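You operate a simulated robot arm through the tools that you are given. There is no shell and no other tool.

You run a simulated robot arm. Do the job below in one go: nothing can be reset, and whatever is moved stays where it is left.

## Task
Part the mix on the magnet tray: buttons into the sorting jar, snaps into the snap box.
Fine: tip the buttons off while the lever holds, then release it for the snaps; tray back, lever back to holding; spill none.

Only the result counts: the job must be done as asked and must still hold three seconds after the hand-in. Knocking over, shifting, dropping, spilling or breaking anything else fails it.

## Robot
A 6-joint arm with a two-finger parallel gripper, fixed in place. Base frame: the origin is on the floor under the middle of its stand, x ahead of it, y to its left, z up; the work surface is at about z = 820. Lengths are in mm, angles in degrees, forces in N, time in s.
With the tool pointing down near the work surface it reaches from about 240 to 640 mm from the base axis. Its first joint turns from -66.0 to 66.0 degrees. Payload 2.7 kg.
The TCP is the grasp point between the finger pads, 23 mm short of the fingertips. In the tool frame z runs along the fingers and y along their closing line. The gripper opens to 94 mm. The fingers are 38 mm wide and 10 mm thick; the gripper's body (54 by 96 mm) begins 39 mm behind the TCP.
Orientation is that of the tool frame in the base frame, as a unit quaternion [x, y, z, w]. With the fingers straight down and closing along the base's y, the tool's x points along the base's -x, its y along +y and its z along -z.

## Interface
- The arm moves only by the tool send_rows. Its argument "moves" is a list of rows, each a list of 7 numbers: the turn, a rotation vector about the tool's x, y, z in units of 4 degrees (1.0 is 4 degrees), then the shift along the tool's x, y, z in units of 40 mm (1.0 is 40 mm), then the gripper command, from -1 (shut) to 1 (fully open), values between in proportion. In form: [[ax, ay, az, tx, ty, tz, fingers], ...]. A call has 1 to 20 rows; each row shifts and turns the commanded pose from where the row before left it, along the tool's axes as they then stand. A call with a number of a shift or a turn outside -1 to 1 is refused whole. Each row takes 0.2 s and may step no farther than 50 mm and 8.6 degrees from the row before; otherwise, or with a gripper value out of range, the whole call is refused. Where a pose cannot be reached the arm comes as near as it can. A force on the tool above 40 N (or 10 N above the force at the start of the call, whichever is more), or a blocked arm, ends the call early, and 0.2 s more pass. Each finger travels about 45 mm/s and halts on what it meets, pressing with about 39 N; the grip force reading is that of the motor and also rises with nothing between the fingers. The clock runs only during rows and for 0.2 s after the last one: add rows that do not move to give the fingers time. It gives the time, the measured TCP pose, the force on the tool (base axes), the opening and the grip force at its end, in the units of the frame above (readings bear some noise), with the torque about the TCP (base axes, N m) and any sound that the robot's microphone picked up.
- Cameras (640 x 400 px; columns grow to the right, rows downward): "scene" is fixed at [85.2, -438.5, 1405.5]; the picture's right is [0.68, -0.73, 0.00], its down [-0.41, -0.38, -0.83] and it looks along [0.61, 0.57, -0.55] (base axes); focal length 325 px, centre (320, 200). "wrist" rides on the gripper at [86, 16, -75] in the tool frame; the picture's right is [-0.18, 0.98, 0.00], its down [-0.58, -0.11, -0.81] and it looks along [-0.79, -0.15, 0.59] (tool axes); focal length 243 px, centre (320, 200). There is no depth. A picture from a camera that has moved, and an enlarged one, comes with that camera's place and axes in the base frame and with its lens.
- capture(camera): a new picture of that camera. The clock stands still meanwhile.
- close_up(camera, box): a new picture of the part [left, top, right, bottom] of that camera's present view, enlarged. The clock stands still meanwhile.
- job_done(): hands the job in; it is judged then, once.

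Places have to be worked out from the pictures, the camera data and where the tool is seen. Open the gripper and draw the arm clear of the work before you hand the job in, unless the task says otherwise.

The tools are called after ">>>" as name(argument=value, ...) on one line, values as JSON. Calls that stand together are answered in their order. send_rows: Moves the arm, as the interface text tells. Its arguments: {"type":"object","properties":{"moves":{"type":"array","items":{"type":"array","items":{"type":"number"}}}},"required":["moves"]} The other tools are called the same way: capture (camera) takes a picture; close_up (camera, box) takes an enlarged picture of a part of a camera's view; job_done () hands the job in.

At the start:

```text
time_s: 0.0
position: [314.5, -263.8, 1196.8]
ee_rot: [0.001, 1.0, 0.0, 0.0]
force: [0.3, 0.1, -0.3]
wrist_torque: [-0.01, 0.01, -0.03]
width: 93.9
grasp_force: 0.3
```

scene: 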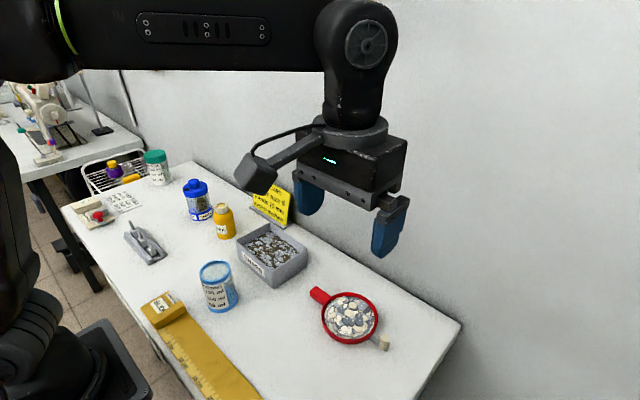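
wrist: 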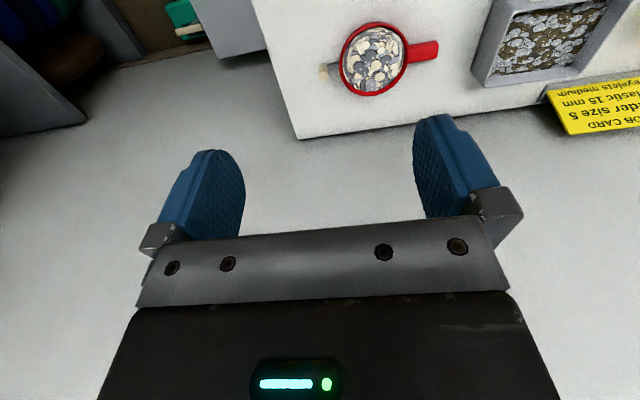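

I start by looking closer at the scene: the red tray, the containers and the labels.

>>> close_up(camera="scene", box=[280, 260, 440, 360])

>>> close_up(camera="scene", box=[170, 160, 330, 320])

>>> close_up(camera="scene", box=[60, 130, 220, 270])

>>> close_up(camera="wrist", box=[310, 0, 640, 140])

```text
4.00 times, centred on (360, 310) of scene
camera zoom: at [85.2, -438.5, 1405.5], right [0.68, -0.73, 0.0], down [-0.41, -0.38, -0.83], along [0.61, 0.57, -0.55], focal length 1302 px, centre (160, -240)
```

zoom: 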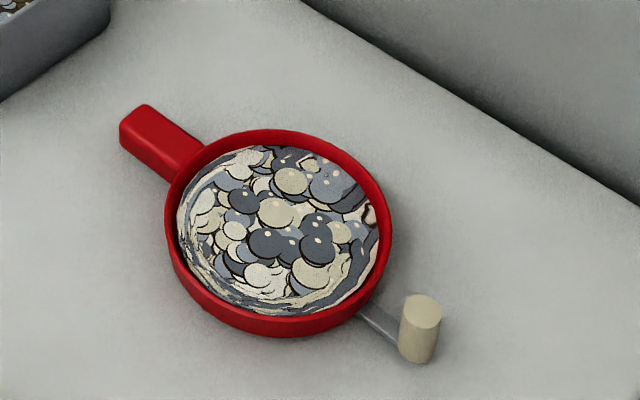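

```text
2.50 times, centred on (250, 240) of scene
camera zoom: at [85.2, -438.5, 1405.5], right [0.68, -0.73, 0.0], down [-0.41, -0.38, -0.83], along [0.61, 0.57, -0.55], focal length 814 px, centre (495, 100)
```

zoom: 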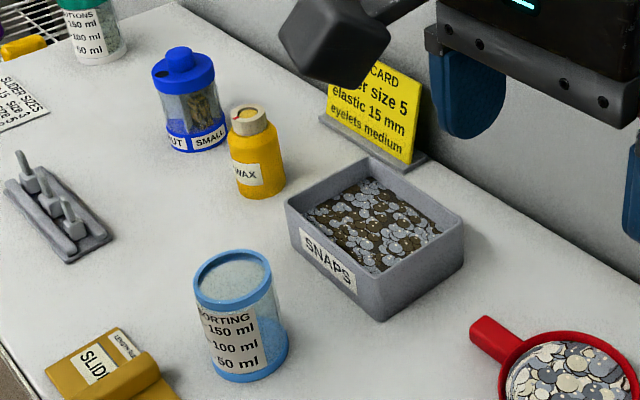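

```text
2.86 times, centred on (140, 200) of scene
camera zoom: at [85.2, -438.5, 1405.5], right [0.68, -0.73, 0.0], down [-0.41, -0.38, -0.83], along [0.61, 0.57, -0.55], focal length 930 px, centre (834, 200)
```

zoom: 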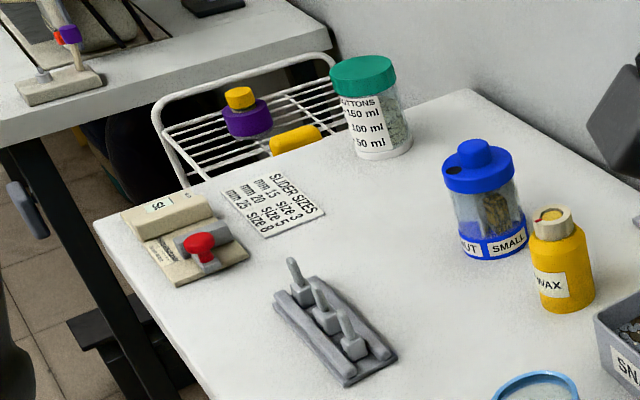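

```text
1.94 times, centred on (475, 70) of wrist
camera zoom: at [227.8, -247.4, 1269.8], right [0.18, 0.98, 0.0], down [0.58, -0.11, 0.81], along [0.79, -0.15, -0.59], focal length 470 px, centre (19, 452)
```

zoom: 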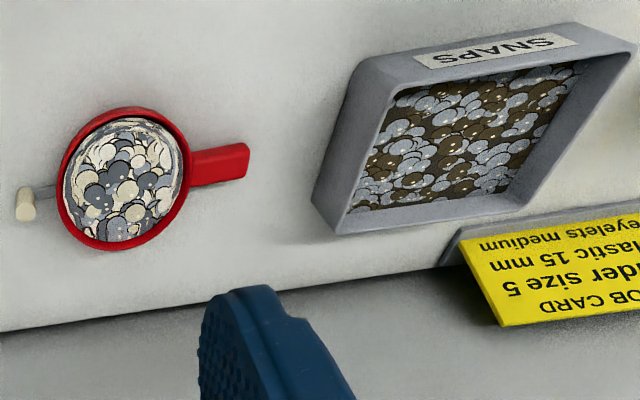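

The tray lies at about (437, -195), its red handle points to +y and the wooden lever knob to -y (about (437, -279)). The jar is near (281, 33) and the snap box near (446, 59). I bring the wrist camera closer to the tray, staying well above it.

>>> send_rows(moves=[[0, 0, 0, -0.106, 0.204, 0.9875, 1], [0, 0, 0, -0.106, 0.204, 0.9875, 1], [0, 0, 0, -0.106, 0.204, 0.9875, 1], [0, 0, 0, -0.106, 0.204, 0.9875, 1], [0, 0, 0, -0.106, 0.204, 0.9875, 1], [0, 0, 0, -0.106, 0.204, 0.9875, 1], [0, 0, 0, 0, 0, 0, 1]])

>>> capture(camera="wrist")

>>> capture(camera="scene")

```text
time_s: 1.6
position: [337.8, -217.2, 956.4]
ee_rot: [0.0, 1.0, 0.001, 0.0]
force: [-0.5, 0.5, 0.3]
wrist_torque: [0.0, -0.01, -0.02]
width: 94.0
grasp_force: 0.0
```

```text
taken
camera wrist: at [252.2, -199.6, 1031.2], right [0.18, 0.98, 0.0], down [0.58, -0.11, 0.81], along [0.79, -0.15, -0.59], focal length 243 px, centre (320, 200)
```

wrist: 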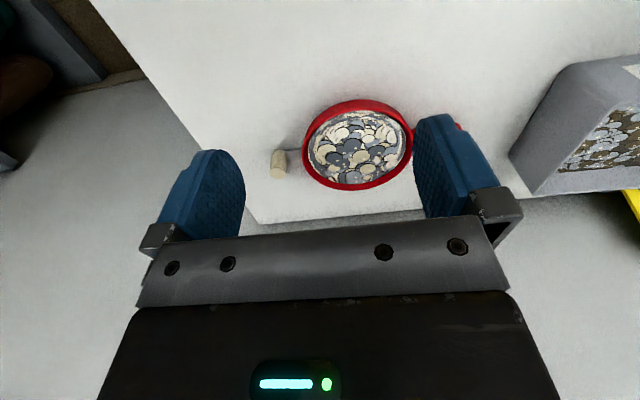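

```text
taken
```

scene: 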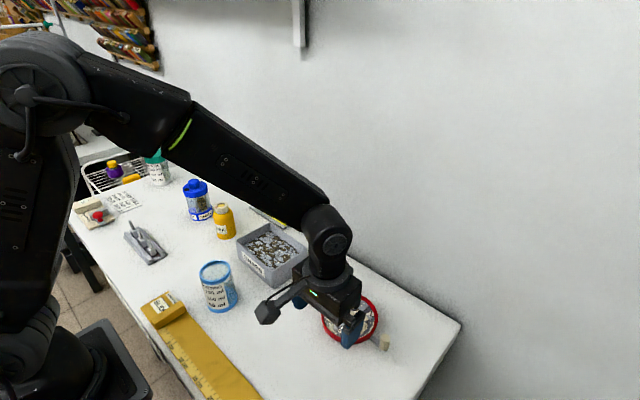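

The tray is seen between the fingers; I enlarge it to study lever, handle and rim.

>>> close_up(camera="wrist", box=[250, 80, 480, 224])

>>> close_up(camera="scene", box=[180, 160, 320, 320])

>>> close_up(camera="scene", box=[180, 240, 260, 330])

```text
2.78 times, centred on (365, 152) of wrist
camera zoom: at [252.2, -199.6, 1031.2], right [0.18, 0.98, 0.0], down [0.58, -0.11, 0.81], along [0.79, -0.15, -0.59], focal length 674 px, centre (195, 333)
```

zoom: 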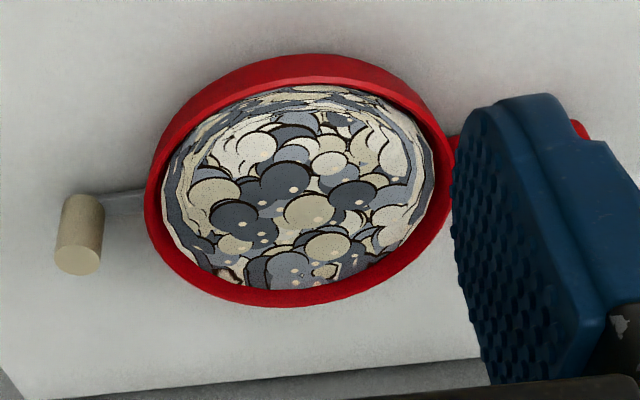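

```text
2.50 times, centred on (250, 240) of scene
camera zoom: at [85.2, -438.5, 1405.5], right [0.68, -0.73, 0.0], down [-0.41, -0.38, -0.83], along [0.61, 0.57, -0.55], focal length 814 px, centre (495, 100)
```

zoom: 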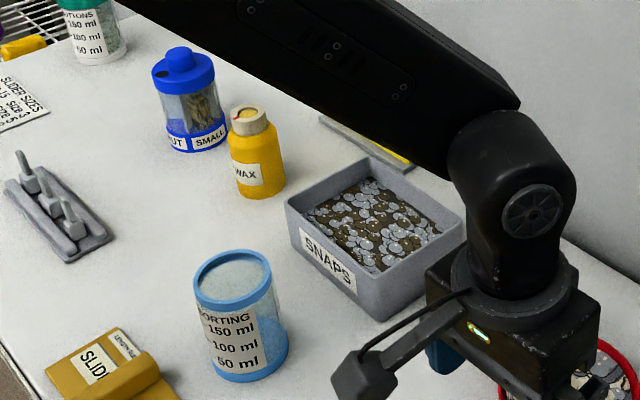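

```text
4.44 times, centred on (220, 285) of scene
camera zoom: at [85.2, -438.5, 1405.5], right [0.68, -0.73, 0.0], down [-0.41, -0.38, -0.83], along [0.61, 0.57, -0.55], focal length 1446 px, centre (764, -178)
```

zoom: 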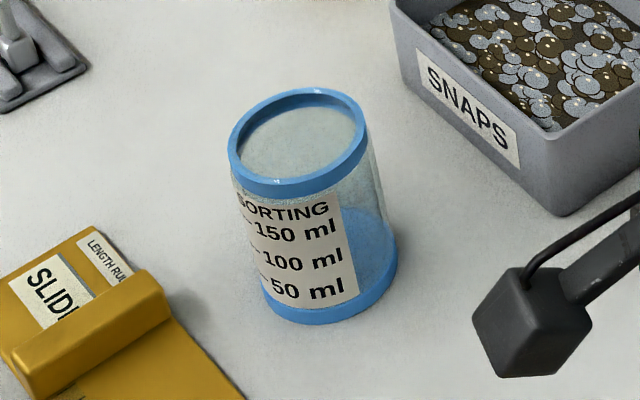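

The lever is a flat bar with an upright knob coming out from under the dish. I drop lower and tilt the camera toward the horizontal to see lever, rim and handle from the side.

>>> send_rows(moves=[[0, 0, 0, 0.22, -0.285, 0.825, 1], [0, 0, 0, 0.22, -0.285, 0.825, 1], [0, -1, 0, 0, 0, 0, 1], [0, -1, 0, 0, 0, 0, 1], [0, -1, 0, 0, 0, 0, 1], [0, -1, 0, 0, 0, 0, 1], [0, -1, 0, 0, 0, 0, 1], [0, 0, 0, 0, 0, 0, 1]])

>>> capture(camera="wrist")

```text
time_s: 3.4
position: [321.4, -238.6, 893.5]
ee_rot: [0.0, 0.984, 0.0, 0.175]
force: [-0.1, 0.1, 0.2]
wrist_torque: [0.0, 0.02, -0.01]
width: 94.4
grasp_force: 0.1
```

```text
taken
camera wrist: at [215.1, -221.4, 932.5], right [0.17, 0.98, 0.06], down [0.27, -0.11, 0.96], along [0.95, -0.15, -0.28], focal length 243 px, centre (320, 200)
```

wrist: 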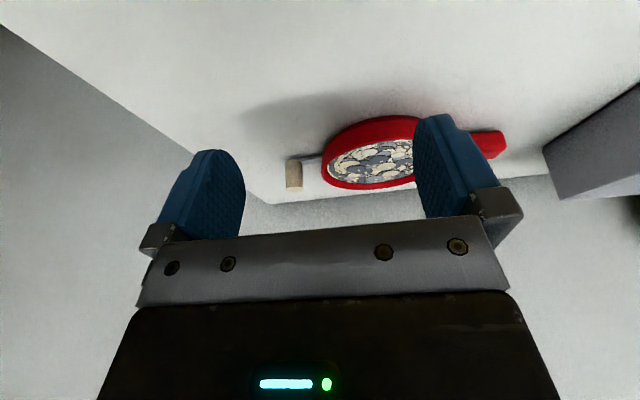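

>>> close_up(camera="wrist", box=[260, 90, 420, 210])

>>> close_up(camera="wrist", box=[400, 90, 560, 210])

```text
3.33 times, centred on (340, 150) of wrist
camera zoom: at [215.1, -221.4, 932.5], right [0.17, 0.98, 0.06], down [0.27, -0.11, 0.96], along [0.95, -0.15, -0.28], focal length 809 px, centre (253, 367)
```

zoom: 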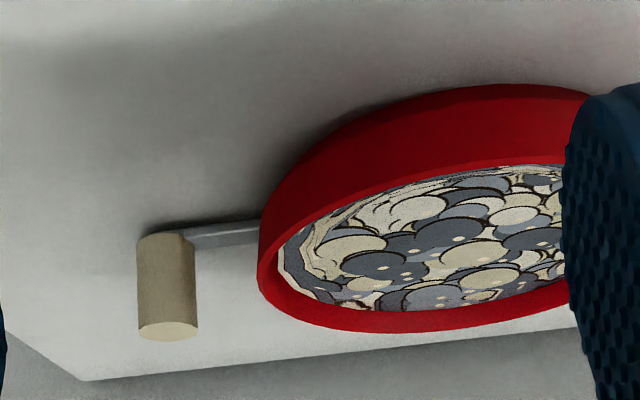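

```text
3.33 times, centred on (480, 150) of wrist
camera zoom: at [215.1, -221.4, 932.5], right [0.17, 0.98, 0.06], down [0.27, -0.11, 0.96], along [0.95, -0.15, -0.28], focal length 809 px, centre (-213, 367)
```

zoom: 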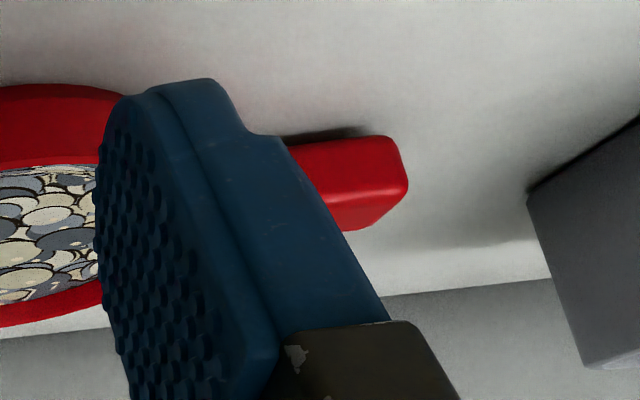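

The side view gives these figures: dish centre about (440, -192), radius about 55, rim at z≈842. The handle spans x 427–450 and z 825–841, with its tip at y≈-87; the knob stands at (437, -280), z 825–852. I rise and level the tool, then begin turning it so the fingers close along x.

>>> send_rows(moves=[[0, 1, 0, 0, 0, -1, 1], [0, 1, 0, 0, 0, -1, 1], [0, 1, 0, 0, 0, -1, 1], [0, 1, 0, 0, 0, -1, 1], [0, 1, 0, 0, 0, -1, 1], [0, 0, -1, 0, 0, 0, 1], [0, 0, -1, 0, 0, 0, 1], [0, 0, -1, 0, 0, 0, 1], [0, 0, -1, 0, 0, 0, 1], [0, 0, -1, 0, 0, 0, 1], [0, 0, -1, 0, 0, 0, 1], [0, 0, -1, 0, 0, 0, 1], [0, 0, -1, 0, 0, 0, 1], [0, 0, -1, 0, 0, 0, 1], [0, 0, -1, 0, 0, 0, 1], [0, 0, -1, 0, 0, 0, 1], [0, 0, 0, 0, 0, 0, 1]])

>>> capture(camera="scene")

```text
time_s: 7.0
position: [279.9, -237.9, 1087.5]
ee_rot: [-0.376, 0.927, 0.0, 0.0]
force: [0.5, -0.1, 0.5]
wrist_torque: [0.01, 0.0, 0.0]
width: 94.2
grasp_force: 0.0
```

```text
taken
```

scene: 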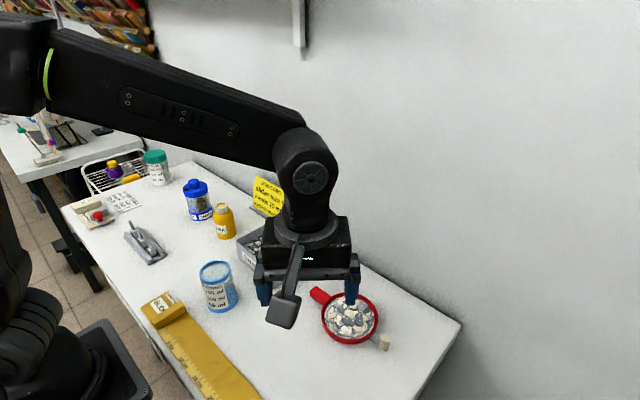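

The turn proceeds well and everything on the table is untouched. I finish the 90° turn and move to above the handle at a safe height.

>>> send_rows(moves=[[0, 0, -1, 0, 0, 0, 1], [0, 0, -1, 0, 0, 0, 1], [0, 0, -1, 0, 0, 0, 1], [0, 0, -1, 0, 0, 0, 1], [0, 0, -1, 0, 0, 0, 1], [0, 0, -1, 0, 0, 0, 1], [0, 0, -1, 0, 0, 0, 1], [0, 0, -1, 0, 0, 0, 1], [0, 0, -1, 0, 0, 0, 1], [0, 0, -1, 0, 0, 0, 1], [0, 0, -1, 0, 0, 0, 1], [0, 0, -0.45, 0, 0, 0, 1], [0, 0, 0, -0.554, -0.66, 0.529, 1], [0, 0, 0, -0.554, -0.66, 0.529, 1], [0, 0, 0, -0.554, -0.66, 0.529, 1], [0, 0, 0, -0.554, -0.66, 0.529, 1], [0, 0, 0, -0.554, -0.66, 0.529, 1], [0, 0, 0, -0.554, -0.66, 0.529, 1], [0, 0, 0, 0, 0, 0, 1]])

>>> capture(camera="wrist")

```text
time_s: 11.0
position: [438.2, -104.3, 960.6]
ee_rot: [-0.706, 0.709, 0.001, 0.0]
force: [-0.2, 0.1, 0.4]
wrist_torque: [0.0, -0.01, 0.02]
width: 94.4
grasp_force: 0.1
```

```text
taken
camera wrist: at [423.2, -190.5, 1034.9], right [-0.98, 0.19, 0.0], down [0.11, 0.58, 0.81], along [0.15, 0.79, -0.59], focal length 243 px, centre (320, 200)
```

wrist: 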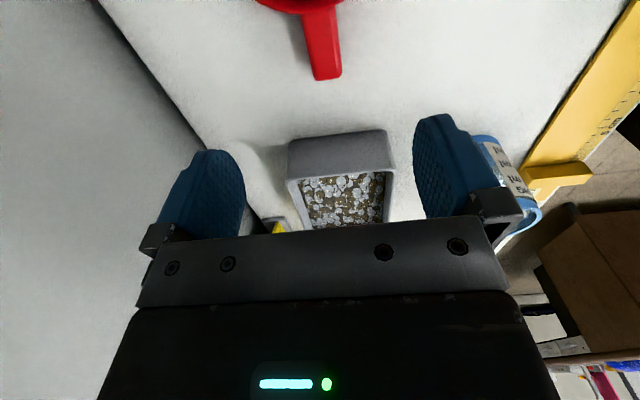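

The handle is visible at the top; I enlarge it to refine its place.

>>> close_up(camera="wrist", box=[240, 0, 400, 100])

>>> close_up(camera="wrist", box=[240, 100, 600, 240])

```text
4.00 times, centred on (320, 50) of wrist
camera zoom: at [423.2, -190.5, 1034.9], right [-0.98, 0.19, 0.0], down [0.11, 0.58, 0.81], along [0.15, 0.79, -0.59], focal length 970 px, centre (320, 800)
```

zoom: 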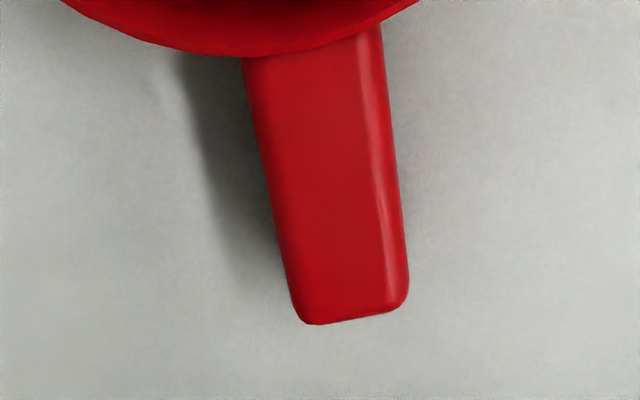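

```text
1.78 times, centred on (420, 170) of wrist
camera zoom: at [423.2, -190.5, 1034.9], right [-0.98, 0.19, 0.0], down [0.11, 0.58, 0.81], along [0.15, 0.79, -0.59], focal length 431 px, centre (142, 253)
```

zoom: 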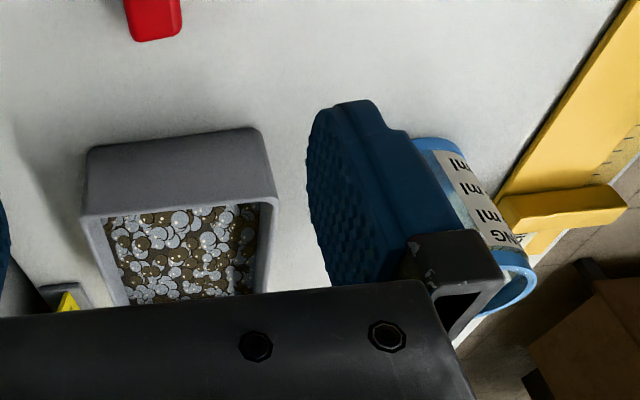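

The handle's centre line is at x≈435.3, 24 mm wide, from y -134 to -87. I tilt the tool 40° so it points toward the dish, then descend to just above the handle with the fingers astride it.

>>> send_rows(moves=[[0, 1, 0, 0, 0, 0, 1], [0, 1, 0, 0, 0, 0, 1], [0, 1, 0, 0, 0, 0, 1], [0, 1, 0, 0, 0, 0, 1], [0, 1, 0, 0, 0, 0, 1], [0, 1, 0, 0, 0, 0, 1], [0, 1, 0, 0, 0, 0, 1], [0, 1, 0, 0, 0, 0, 1], [0, 1, 0, 0, 0, 0, 1], [0, 1, 0, 0, 0, 0, 1], [0, 0, 0, -0.525, 0.0225, 0.647, 1], [0, 0, 0, -0.525, 0.0225, 0.647, 1], [0, 0, 0, -0.525, 0.0225, 0.647, 1], [0, 0, 0, 0, 0, 0, 1]])

>>> capture(camera="wrist")

>>> capture(camera="scene")

```text
time_s: 14.0
position: [435.6, -105.9, 858.8]
ee_rot: [-0.663, 0.666, -0.241, -0.242]
force: [-0.7, 0.5, 0.5]
wrist_torque: [-0.01, 0.02, 0.0]
width: 93.9
grasp_force: 0.0
```

```text
taken
camera wrist: at [419.6, -124.1, 971.3], right [-0.98, 0.14, -0.12], down [0.11, 0.96, 0.24], along [0.15, 0.23, -0.96], focal length 243 px, centre (320, 200)
```

wrist: 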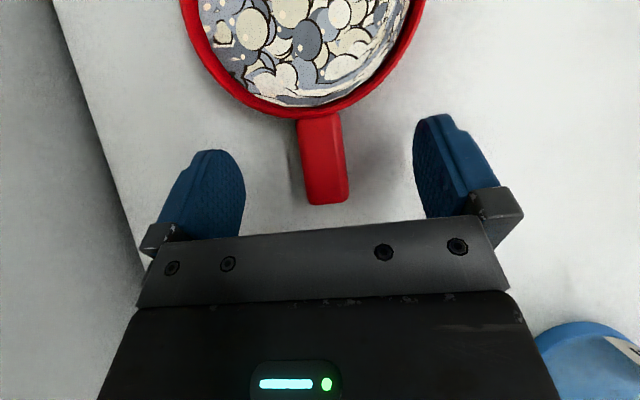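

```text
taken
```

scene: 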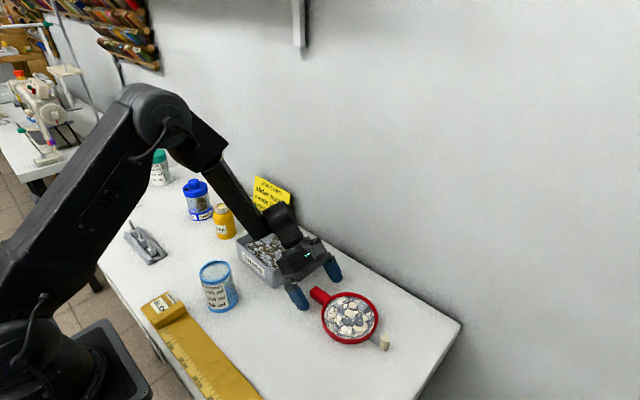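

The fingers straddle the handle symmetrically. I check the clearances in enlarged views before going down the last few millimetres.

>>> close_up(camera="scene", box=[230, 190, 400, 350])

>>> close_up(camera="wrist", box=[160, 80, 500, 250])

```text
2.50 times, centred on (315, 270) of scene
camera zoom: at [85.2, -438.5, 1405.5], right [0.68, -0.73, 0.0], down [-0.41, -0.38, -0.83], along [0.61, 0.57, -0.55], focal length 814 px, centre (332, 25)
```

zoom: 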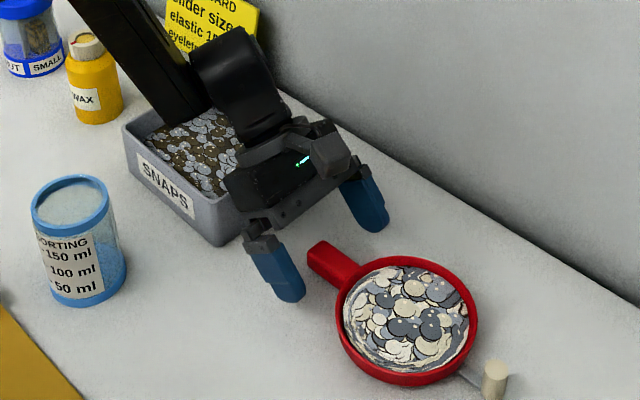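

```text
1.88 times, centred on (330, 165) of wrist
camera zoom: at [419.6, -124.1, 971.3], right [-0.98, 0.14, -0.12], down [0.11, 0.96, 0.24], along [0.15, 0.23, -0.96], focal length 457 px, centre (301, 266)
```

zoom: 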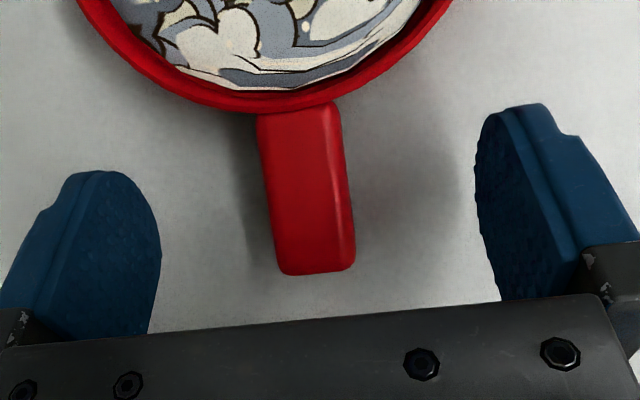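

The rounded fingertips are clear of handle and box. I go down 12 mm and then close the fingers slowly on the handle.

>>> send_rows(moves=[[0, 0, 0, -0.1, 0, 0.12, 1], [0, 0, 0, -0.093, 0, 0.11, 1], [0, 0, 0, 0, 0, 0, 1]])

>>> capture(camera="wrist")

```text
time_s: 14.8
position: [437.5, -106.7, 850.4]
ee_rot: [-0.662, 0.667, -0.243, -0.242]
force: [0.0, -9.3, 23.0]
wrist_torque: [1.8, 0.0, -0.24]
width: 94.0
grasp_force: 0.2
```

```text
taken
camera wrist: at [420.4, -125.2, 961.9], right [-0.98, 0.15, -0.12], down [0.11, 0.96, 0.24], along [0.15, 0.22, -0.96], focal length 243 px, centre (320, 200)
```

wrist: 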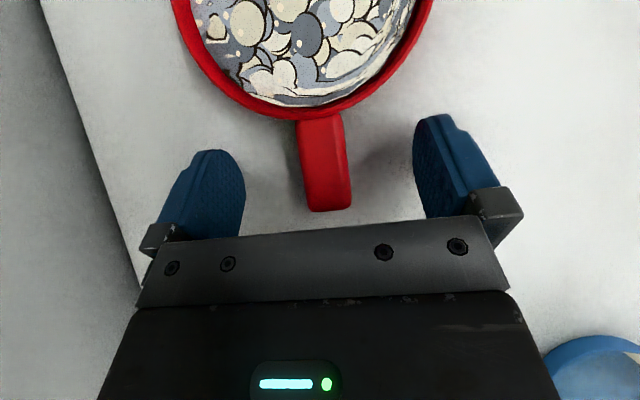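

The force reading (23 N up, with torque pointing behind the TCP) shows contact somewhere behind the fingers. I look at the scene before doing anything else.

>>> close_up(camera="scene", box=[230, 190, 400, 350])

>>> close_up(camera="scene", box=[230, 200, 330, 300])

```text
2.50 times, centred on (315, 270) of scene
camera zoom: at [84.9, -438.7, 1405.5], right [0.68, -0.73, 0.0], down [-0.41, -0.38, -0.83], along [0.61, 0.57, -0.55], focal length 814 px, centre (332, 25)
```

zoom: 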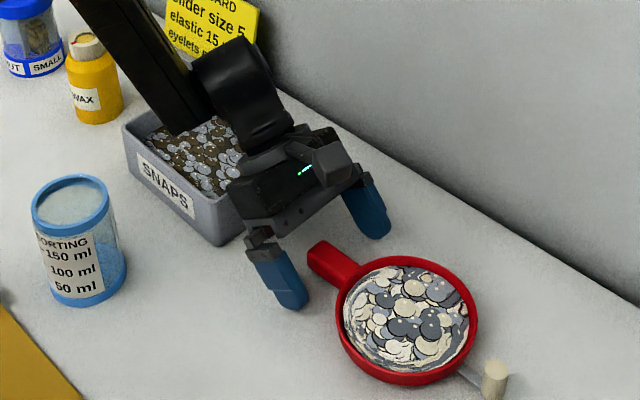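

```text
4.00 times, centred on (280, 250) of scene
camera zoom: at [84.9, -438.7, 1405.5], right [0.68, -0.73, 0.0], down [-0.41, -0.38, -0.83], along [0.61, 0.57, -0.55], focal length 1302 px, centre (480, 0)
```

zoom: 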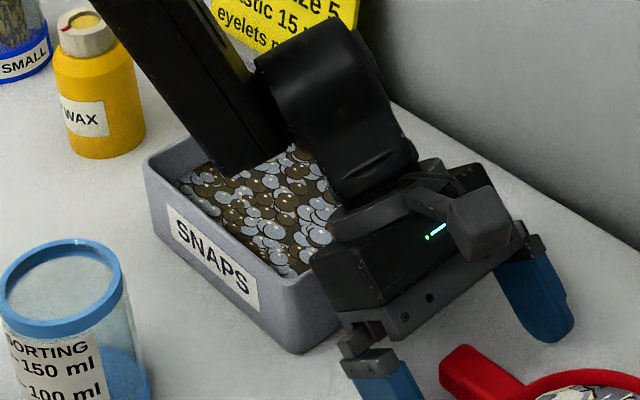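

The hand's body is pressing on the snap box's edge. I lift straight up at once.

>>> send_rows(moves=[[0, 0, 0, 0.193, 0, -0.23, 1], [0, 0, 0, 0.45, 0, -0.54, 1], [0, 0, 0, 0.64, 0, -0.76, 1], [0, 0, 0, 0, 0, 0, 1]])

>>> close_up(camera="scene", box=[230, 190, 400, 350])

>>> capture(camera="scene")

```text
time_s: 15.8
position: [435.6, -105.8, 927.6]
ee_rot: [-0.664, 0.665, -0.24, -0.242]
force: [-1.2, 0.8, 0.4]
wrist_torque: [0.01, 0.0, 0.02]
width: 93.9
grasp_force: 0.1
```

```text
2.50 times, centred on (315, 270) of scene
camera zoom: at [85.2, -438.5, 1405.5], right [0.68, -0.73, 0.0], down [-0.41, -0.38, -0.83], along [0.61, 0.57, -0.55], focal length 814 px, centre (332, 25)
```

zoom: 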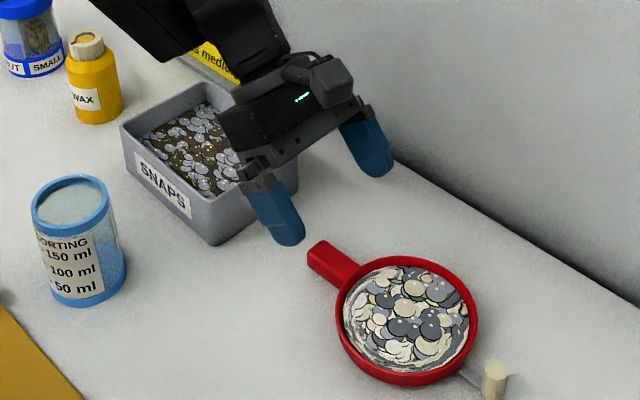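

```text
taken
```

scene: 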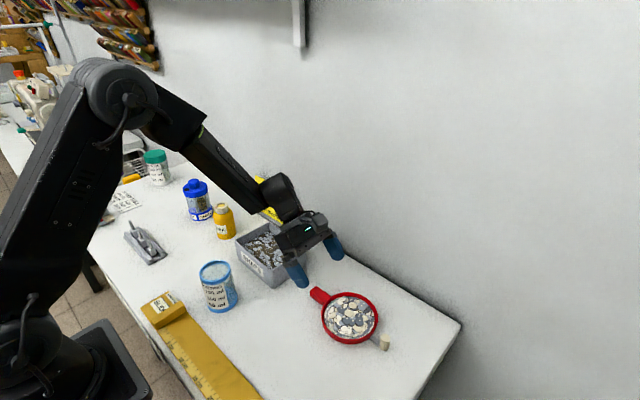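

I compare the box with the very first pictures by taking the same crop as then.

>>> close_up(camera="scene", box=[170, 160, 330, 320])

>>> close_up(camera="scene", box=[180, 240, 260, 330])

```text
2.50 times, centred on (250, 240) of scene
camera zoom: at [85.2, -438.5, 1405.5], right [0.68, -0.73, 0.0], down [-0.41, -0.38, -0.83], along [0.61, 0.57, -0.55], focal length 814 px, centre (495, 100)
```

zoom: 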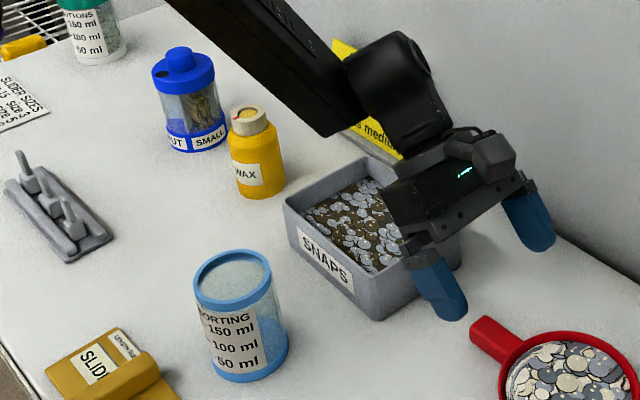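

```text
4.44 times, centred on (220, 285) of scene
camera zoom: at [85.2, -438.5, 1405.5], right [0.68, -0.73, 0.0], down [-0.41, -0.38, -0.83], along [0.61, 0.57, -0.55], focal length 1446 px, centre (764, -178)
```

zoom: 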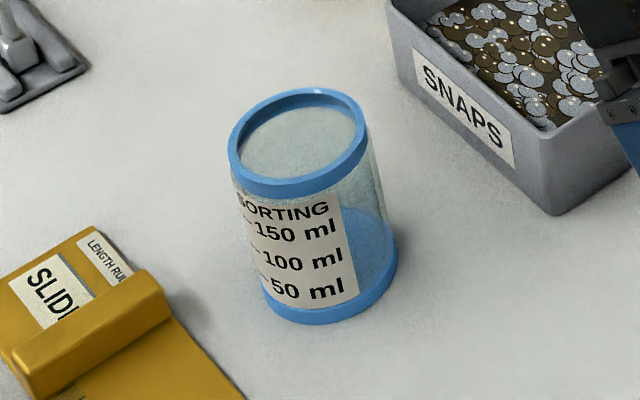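

The box has moved at most 1–2 mm, and its contents are intact. I make the grip steeper (24° from vertical), which clears the box edge by more than 15 mm, and come down again in small steps while watching the force.

>>> send_rows(moves=[[0, -1, 0, 0, 0, 0, 1], [0, -1, 0, 0, 0, 0, 1], [0, -1, 0, 0, 0, 0, 1], [0, -1, 0, 0, 0, 0, 1], [0, 0, 0, -0.268, 0, 0.669, 1], [0, 0, 0, -0.268, 0, 0.669, 1], [0, 0, 0, -0.122, 0, 0.274, 1], [0, 0, 0, 0, 0, 0, 1]])

>>> close_up(camera="scene", box=[230, 190, 400, 350])

>>> capture(camera="wrist")

```text
time_s: 17.6
position: [435.7, -108.6, 857.7]
ee_rot: [-0.691, 0.693, -0.147, -0.147]
force: [0.3, 0.0, 0.3]
wrist_torque: [0.0, 0.03, 0.0]
width: 94.1
grasp_force: 0.1
```

```text
2.50 times, centred on (315, 270) of scene
camera zoom: at [85.2, -438.5, 1405.5], right [0.68, -0.73, 0.0], down [-0.41, -0.38, -0.83], along [0.61, 0.57, -0.55], focal length 814 px, centre (332, 25)
```

zoom: 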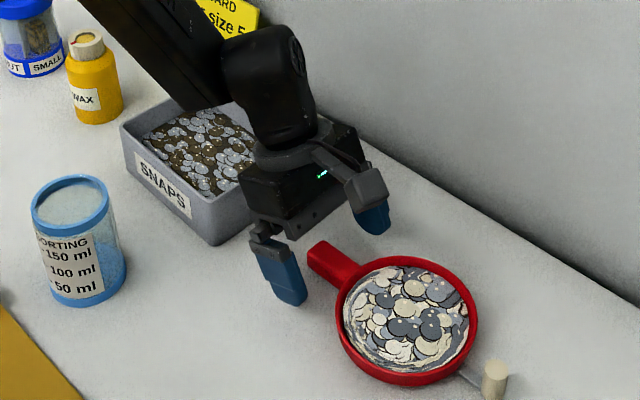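

```text
taken
camera wrist: at [419.8, -157.1, 960.3], right [-0.98, 0.17, -0.07], down [0.11, 0.86, 0.5], along [0.15, 0.48, -0.86], focal length 243 px, centre (320, 200)
```

wrist: 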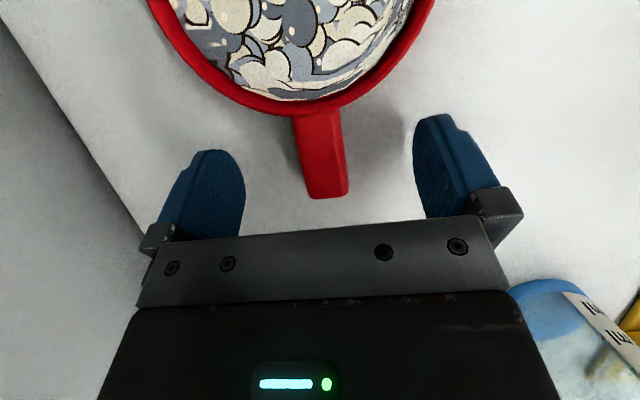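

No contact force now. I go down another 10 mm.

>>> send_rows(moves=[[0, 0, 0, -0.055, 0, 0.12, 1], [0, 0, 0, -0.052, 0, 0.12, 1], [0, 0, 0, 0, 0, 0, 1]])

>>> close_up(camera="scene", box=[230, 210, 390, 330])

```text
time_s: 18.4
position: [436.6, -109.0, 847.5]
ee_rot: [-0.691, 0.693, -0.147, -0.148]
force: [-7.3, 3.0, 18.2]
wrist_torque: [0.24, 0.67, 0.16]
width: 93.7
grasp_force: 0.1
```

```text
3.33 times, centred on (310, 270) of scene
camera zoom: at [84.8, -438.3, 1405.6], right [0.68, -0.73, 0.0], down [-0.41, -0.38, -0.83], along [0.61, 0.57, -0.55], focal length 1085 px, centre (353, -33)
```

zoom: 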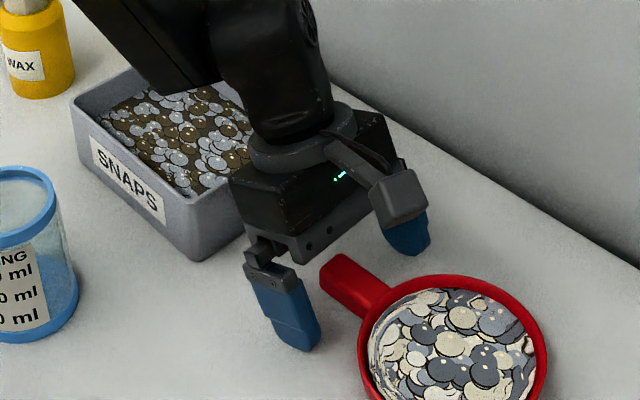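

The reading now points to the fingertips touching the table. I raise 3 mm to free them and then close on the handle.

>>> send_rows(moves=[[0, 0, 0, 0.031, 0, -0.07, 1], [0, 0, 0, 0, 0, 0, 1], [0, 0, 0, 0, 0, 0, 0]])

>>> capture(camera="wrist")

```text
time_s: 19.2
position: [435.5, -108.9, 850.7]
ee_rot: [-0.69, 0.693, -0.147, -0.147]
force: [-1.2, -0.1, 0.4]
wrist_torque: [0.03, -0.04, 0.02]
width: 58.7
grasp_force: 0.0
```

```text
taken
camera wrist: at [420.2, -157.2, 953.3], right [-0.98, 0.17, -0.07], down [0.11, 0.86, 0.5], along [0.15, 0.48, -0.86], focal length 243 px, centre (320, 200)
```

wrist: 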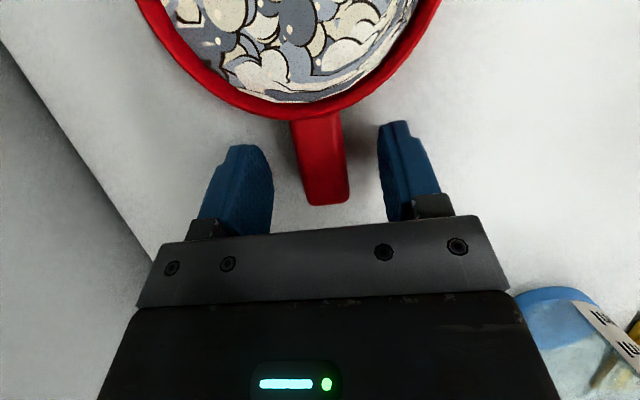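

The fingers are centred about the handle. I close fully.

>>> send_rows(moves=[[0, 0, 0, 0, 0, 0, -0.4], [0, 0, 0, 0, 0, 0, -0.5], [0, 0, 0, 0, 0, 0, -1], [0, 0, 0, 0, 0, 0, -1], [0, 0, 0, 0, 0, 0, -1], [0, 0, 0, 0, 0, 0, -1]])

>>> capture(camera="wrist")

```text
time_s: 20.6
position: [435.9, -108.6, 850.3]
ee_rot: [-0.691, 0.693, -0.146, -0.147]
force: [-1.2, -0.9, 1.8]
wrist_torque: [-0.08, 0.04, -0.1]
width: 23.7
grasp_force: 39.0
```

```text
taken
camera wrist: at [420.1, -157.2, 953.4], right [-0.98, 0.17, -0.07], down [0.11, 0.86, 0.5], along [0.15, 0.48, -0.86], focal length 243 px, centre (320, 200)
```

wrist: 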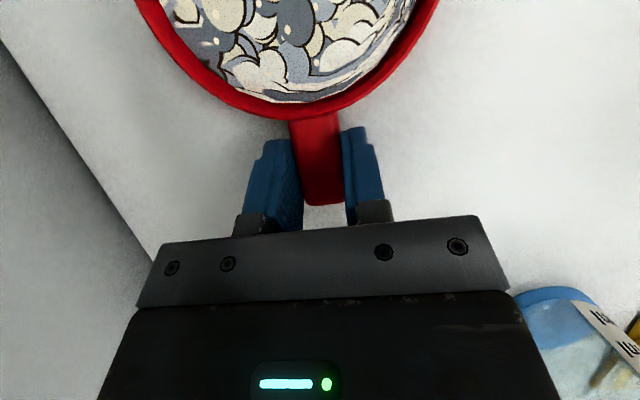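

Firm grip: width 23.7 mm at 39 N. I lift slowly by 30 mm to test the hold and see whether the dish sags.

>>> send_rows(moves=[[0, 0, 0, 0.05, 0, -0.114, -1], [0, 0, 0, 0.1, 0, -0.228, -1], [0, 0, 0, 0.15, 0, -0.343, -1], [0, 0, 0, 0, 0, 0, -1]])

>>> capture(camera="wrist")

>>> close_up(camera="scene", box=[230, 190, 420, 360])

```text
time_s: 21.6
position: [437.1, -108.7, 880.8]
ee_rot: [-0.691, 0.693, -0.147, -0.148]
force: [-0.1, -0.2, -2.1]
wrist_torque: [0.13, -0.01, -0.04]
width: 23.5
grasp_force: 39.0
```

```text
taken
camera wrist: at [420.5, -157.1, 983.7], right [-0.98, 0.17, -0.07], down [0.11, 0.86, 0.5], along [0.15, 0.48, -0.86], focal length 243 px, centre (320, 200)
```

wrist: 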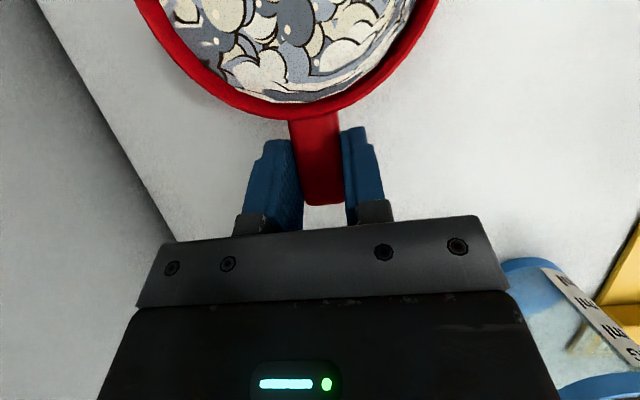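

```text
2.35 times, centred on (325, 275) of scene
camera zoom: at [85.3, -438.5, 1405.5], right [0.68, -0.73, 0.0], down [-0.41, -0.38, -0.83], along [0.61, 0.57, -0.55], focal length 766 px, centre (308, 24)
```

zoom: 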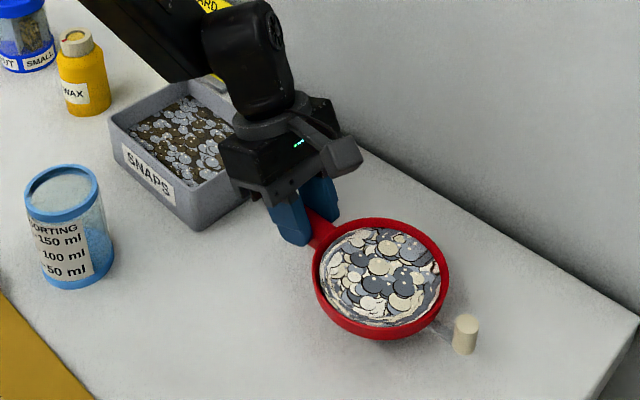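

The tray weighs only about 0.2 kg and is held level without sag. I carry it up and across toward the jar, keeping it level and slow, to a point where the wrist camera can measure the jar.

>>> send_rows(moves=[[0, 0, 0, 0.15, 0, -0.343, -1], [0, 0, 0, 0.2, 0, -0.457, -1], [0, 0, 0, 0.25, 0, -0.57, -1], [0, 0, 0, 0.25, 0, -0.57, -1], [0, 0, 0, 0.221, 0, -0.502, -1], [0, 0, 0, 0.15, 0, -0.3, -1], [0, 0, 0, -0.2, 0.08, -0.09, -1], [0, 0, 0, -0.4, 0.16, -0.18, -1], [0, 0, 0, -0.5, 0.2, -0.225, -1], [0, 0, 0, -0.6, 0.24, -0.27, -1], [0, 0, 0, -0.6, 0.24, -0.27, -1], [0, 0, 0, -0.5, 0.2, -0.225, -1], [0, 0, 0, -0.3, 0.12, -0.13, -1], [0, 0, 0, -0.145, 0.06, -0.055, -1], [0, 0, 0, 0, 0, 0, -1]])

>>> capture(camera="wrist")

>>> capture(camera="scene")

```text
time_s: 24.8
position: [384.3, 33.5, 1001.0]
ee_rot: [-0.69, 0.693, -0.147, -0.147]
force: [-0.3, -0.2, -1.8]
wrist_torque: [0.15, 0.02, -0.02]
width: 23.4
grasp_force: 39.1
```

```text
taken
camera wrist: at [368.5, -14.9, 1103.5], right [-0.98, 0.17, -0.07], down [0.11, 0.86, 0.5], along [0.15, 0.48, -0.86], focal length 243 px, centre (320, 200)
```

wrist: 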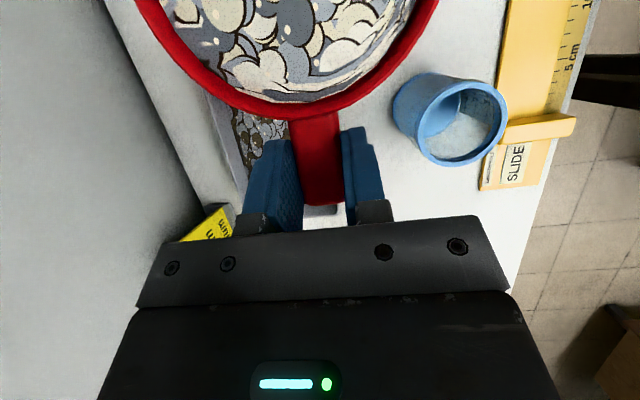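

```text
taken
```

scene: 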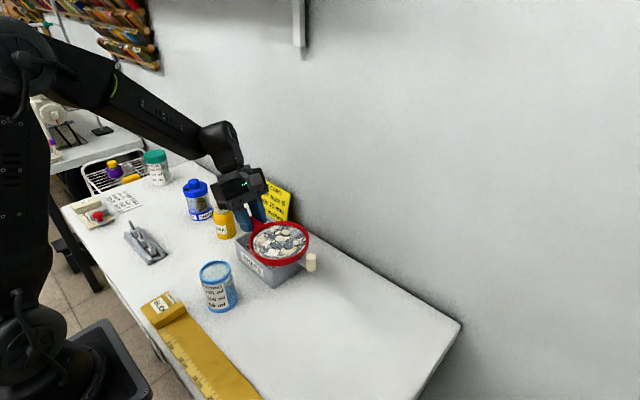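

The jar is now well in view of the wrist camera; I enlarge it to measure its mouth.

>>> close_up(camera="wrist", box=[380, 60, 520, 180])

```text
3.33 times, centred on (450, 120) of wrist
camera zoom: at [368.5, -14.9, 1103.5], right [-0.98, 0.17, -0.07], down [0.11, 0.86, 0.5], along [0.15, 0.48, -0.86], focal length 809 px, centre (-113, 467)
```

zoom: 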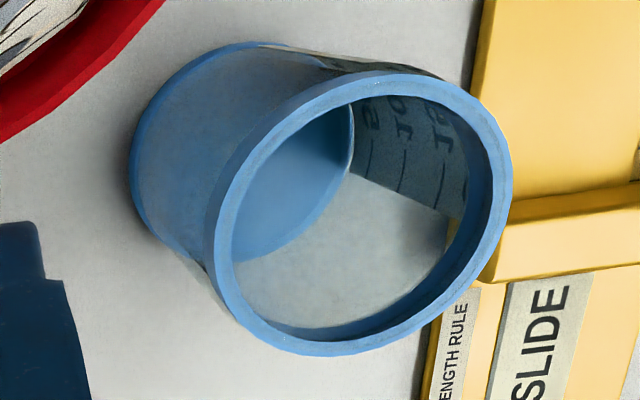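

Both cameras agree that the jar mouth is centred at about (288, 40), rim at z≈919, inner radius about 29. Now I turn the tray about the vertical, level, so the dish points toward the base (hand on the far side) for a comfortable pouring pose; first half.

>>> send_rows(moves=[[-0.407, 0, 0.914, 0, 0, 0, -1], [-0.407, 0, 0.914, 0, 0, 0, -1], [-0.407, 0, 0.914, 0, 0, 0, -1], [-0.407, 0, 0.914, 0, 0, 0, -1], [-0.407, 0, 0.914, 0, 0, 0, -1], [-0.407, 0, 0.914, 0, 0, 0, -1], [-0.407, 0, 0.914, 0, 0, 0, -1], [-0.407, 0, 0.914, 0, 0, 0, -1], [-0.407, 0, 0.914, 0, 0, 0, -1], [-0.407, 0, 0.914, 0, 0, 0, -1], [-0.407, 0, 0.914, 0, 0, 0, -1], [0, 0, 0, 0, 0, 0, -1]])

>>> capture(camera="scene")

```text
time_s: 27.4
position: [383.9, 33.3, 1000.2]
ee_rot: [-0.38, 0.902, -0.08, -0.192]
force: [-0.1, -0.2, -1.5]
wrist_torque: [0.14, -0.08, -0.02]
width: 23.6
grasp_force: 39.0
```

```text
taken
```

scene: 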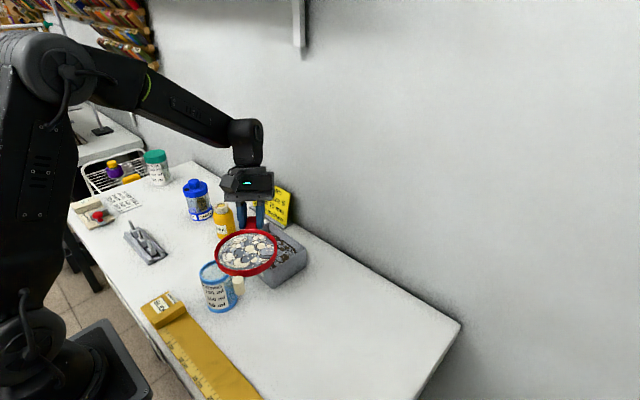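

The tray stays level. I complete the turn.

>>> send_rows(moves=[[-0.407, 0, 0.914, 0, 0, 0, -1], [-0.407, 0, 0.914, 0, 0, 0, -1], [-0.407, 0, 0.914, 0, 0, 0, -1], [-0.407, 0, 0.914, 0, 0, 0, -1], [-0.407, 0, 0.914, 0, 0, 0, -1], [-0.407, 0, 0.914, 0, 0, 0, -1], [-0.407, 0, 0.914, 0, 0, 0, -1], [-0.407, 0, 0.914, 0, 0, 0, -1], [-0.407, 0, 0.914, 0, 0, 0, -1], [-0.407, 0, 0.914, 0, 0, 0, -1], [-0.407, 0, 0.914, 0, 0, 0, -1], [-0.2, 0, 0.45, 0, 0, 0, -1], [0, 0, 0, 0, 0, 0, -1]])

>>> capture(camera="scene")

>>> capture(camera="wrist")

```text
time_s: 30.2
position: [384.7, 34.4, 1000.7]
ee_rot: [0.003, 0.978, 0.001, -0.208]
force: [0.3, 0.2, -1.3]
wrist_torque: [0.01, -0.14, -0.02]
width: 23.7
grasp_force: 39.3
```

```text
taken
```

scene: 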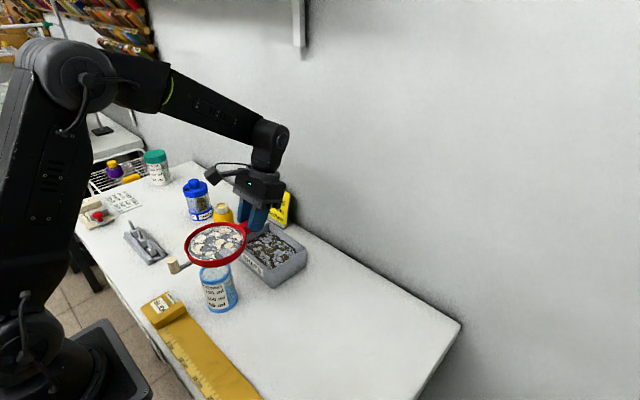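

```text
taken
camera wrist: at [336.5, 50.6, 1103.7], right [0.17, 0.98, -0.07], down [0.86, -0.11, 0.5], along [0.48, -0.15, -0.86], focal length 243 px, centre (320, 200)
```

wrist: 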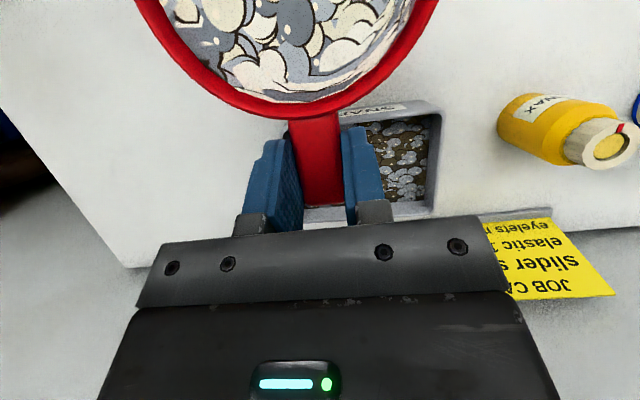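

The tray is level with the dish toward the base. I shift so that the dish's -y lip is over the jar mouth, then start tipping gently to 20° and look.

>>> send_rows(moves=[[0, 0, 0, 0.029, 0.333, 0.099, -1], [0, 0, 0, 0.029, 0.333, 0.099, -1], [0, 0, 0, 0.029, 0.333, 0.099, -1], [0, 0, 0, 0.029, 0.333, 0.099, -1], [0, 0, 0, 0.029, 0.333, 0.099, -1], [0, 0, 0, 0, 0, 0, -1]])

>>> close_up(camera="scene", box=[130, 170, 330, 330])

```text
time_s: 31.6
position: [370.5, 101.4, 984.8]
ee_rot: [0.003, 0.978, 0.001, -0.208]
force: [0.0, 0.1, -2.2]
wrist_torque: [0.03, -0.14, 0.05]
width: 23.5
grasp_force: 39.6
```

```text
2.50 times, centred on (230, 250) of scene
camera zoom: at [85.3, -438.5, 1405.5], right [0.68, -0.73, 0.0], down [-0.41, -0.38, -0.83], along [0.61, 0.57, -0.55], focal length 814 px, centre (545, 75)
```

zoom: 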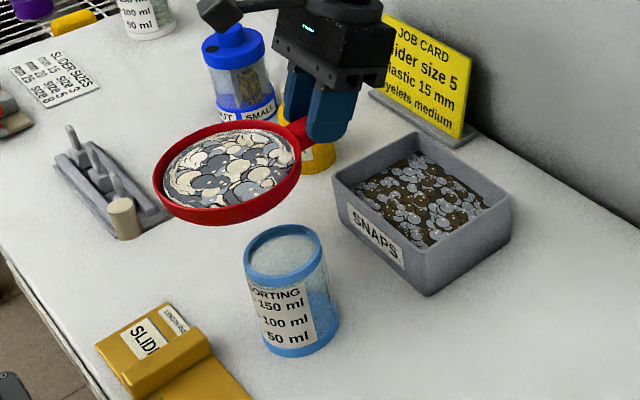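

The dish is where computed (its rim centre matches to within about 3 mm). I tip to 20°.

>>> send_rows(moves=[[-0.914, 0, -0.407, 0, -0.01, 0, -1], [-0.914, 0, -0.407, 0, -0.02, 0, -1], [-0.914, 0, -0.407, 0, -0.03, 0, -1], [-0.914, 0, -0.407, 0, -0.04, 0, -1], [-0.914, 0, -0.407, 0, -0.05, 0, -1], [0, 0, 0, 0, 0, 0, -1]])

>>> close_up(camera="scene", box=[130, 170, 330, 330])

```text
time_s: 33.0
position: [370.6, 93.9, 983.9]
ee_rot: [-0.034, 0.963, 0.17, -0.205]
force: [-0.5, 0.1, -1.6]
wrist_torque: [0.0, -0.16, -0.01]
width: 23.5
grasp_force: 38.9
```

```text
2.50 times, centred on (230, 250) of scene
camera zoom: at [85.2, -438.5, 1405.5], right [0.68, -0.73, 0.0], down [-0.41, -0.38, -0.83], along [0.61, 0.57, -0.55], focal length 814 px, centre (545, 75)
```

zoom: 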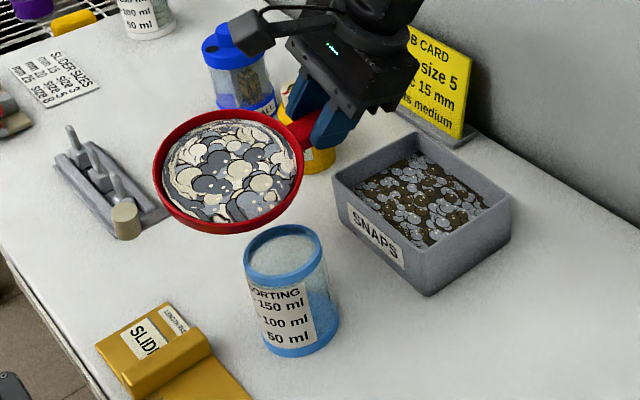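

Nothing flows at 20° yet. I go on to 32°, holding the lip over the mouth.

>>> send_rows(moves=[[-0.914, 0, -0.407, 0.023, -0.023, -0.053, -1], [-0.914, 0, -0.407, 0.023, -0.023, -0.053, -1], [-0.914, 0, -0.407, 0.023, -0.023, -0.053, -1], [0, 0, 0, 0, 0, 0, -1]])

>>> close_up(camera="scene", box=[130, 170, 330, 330])

```text
time_s: 34.0
position: [370.6, 88.8, 988.8]
ee_rot: [-0.056, 0.94, 0.271, -0.198]
force: [0.2, -0.5, -1.3]
wrist_torque: [-0.05, -0.16, -0.01]
width: 23.5
grasp_force: 39.1
```

```text
2.50 times, centred on (230, 250) of scene
camera zoom: at [85.2, -438.5, 1405.5], right [0.68, -0.73, 0.0], down [-0.41, -0.38, -0.83], along [0.61, 0.57, -0.55], focal length 814 px, centre (545, 75)
```

zoom: 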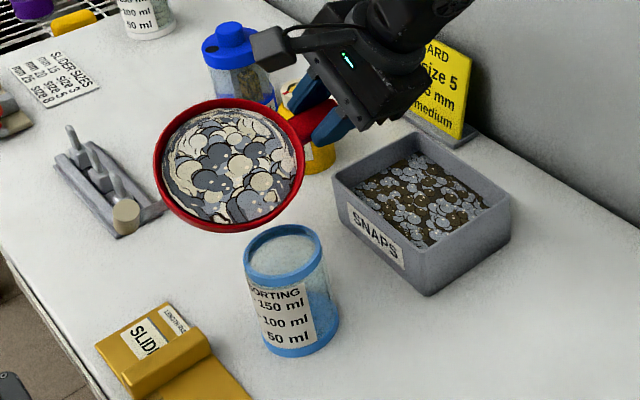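

Still holding at 32°. I go to 40°.

>>> send_rows(moves=[[-0.914, 0, -0.407, 0.032, -0.033, -0.071, -1], [-0.914, 0, -0.407, 0.032, -0.033, -0.071, -1], [0, 0, 0, 0, 0, 0, -1]])

>>> close_up(camera="scene", box=[130, 170, 330, 330])

```text
time_s: 34.8
position: [371.1, 84.3, 993.3]
ee_rot: [-0.068, 0.919, 0.336, -0.194]
force: [-0.5, -0.4, -1.5]
wrist_torque: [-0.02, -0.16, 0.02]
width: 23.5
grasp_force: 38.9
```

```text
2.50 times, centred on (230, 250) of scene
camera zoom: at [85.2, -438.5, 1405.5], right [0.68, -0.73, 0.0], down [-0.41, -0.38, -0.83], along [0.61, 0.57, -0.55], focal length 814 px, centre (545, 75)
```

zoom: 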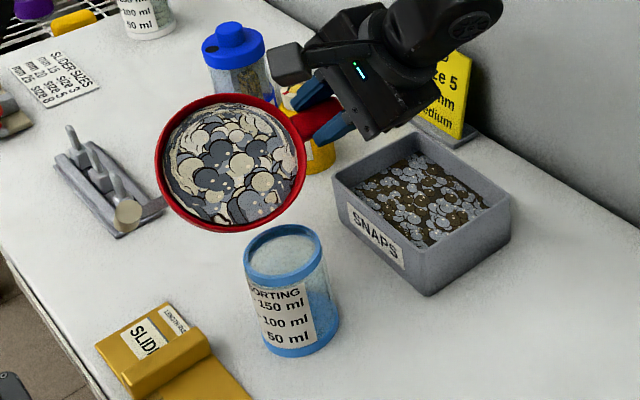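

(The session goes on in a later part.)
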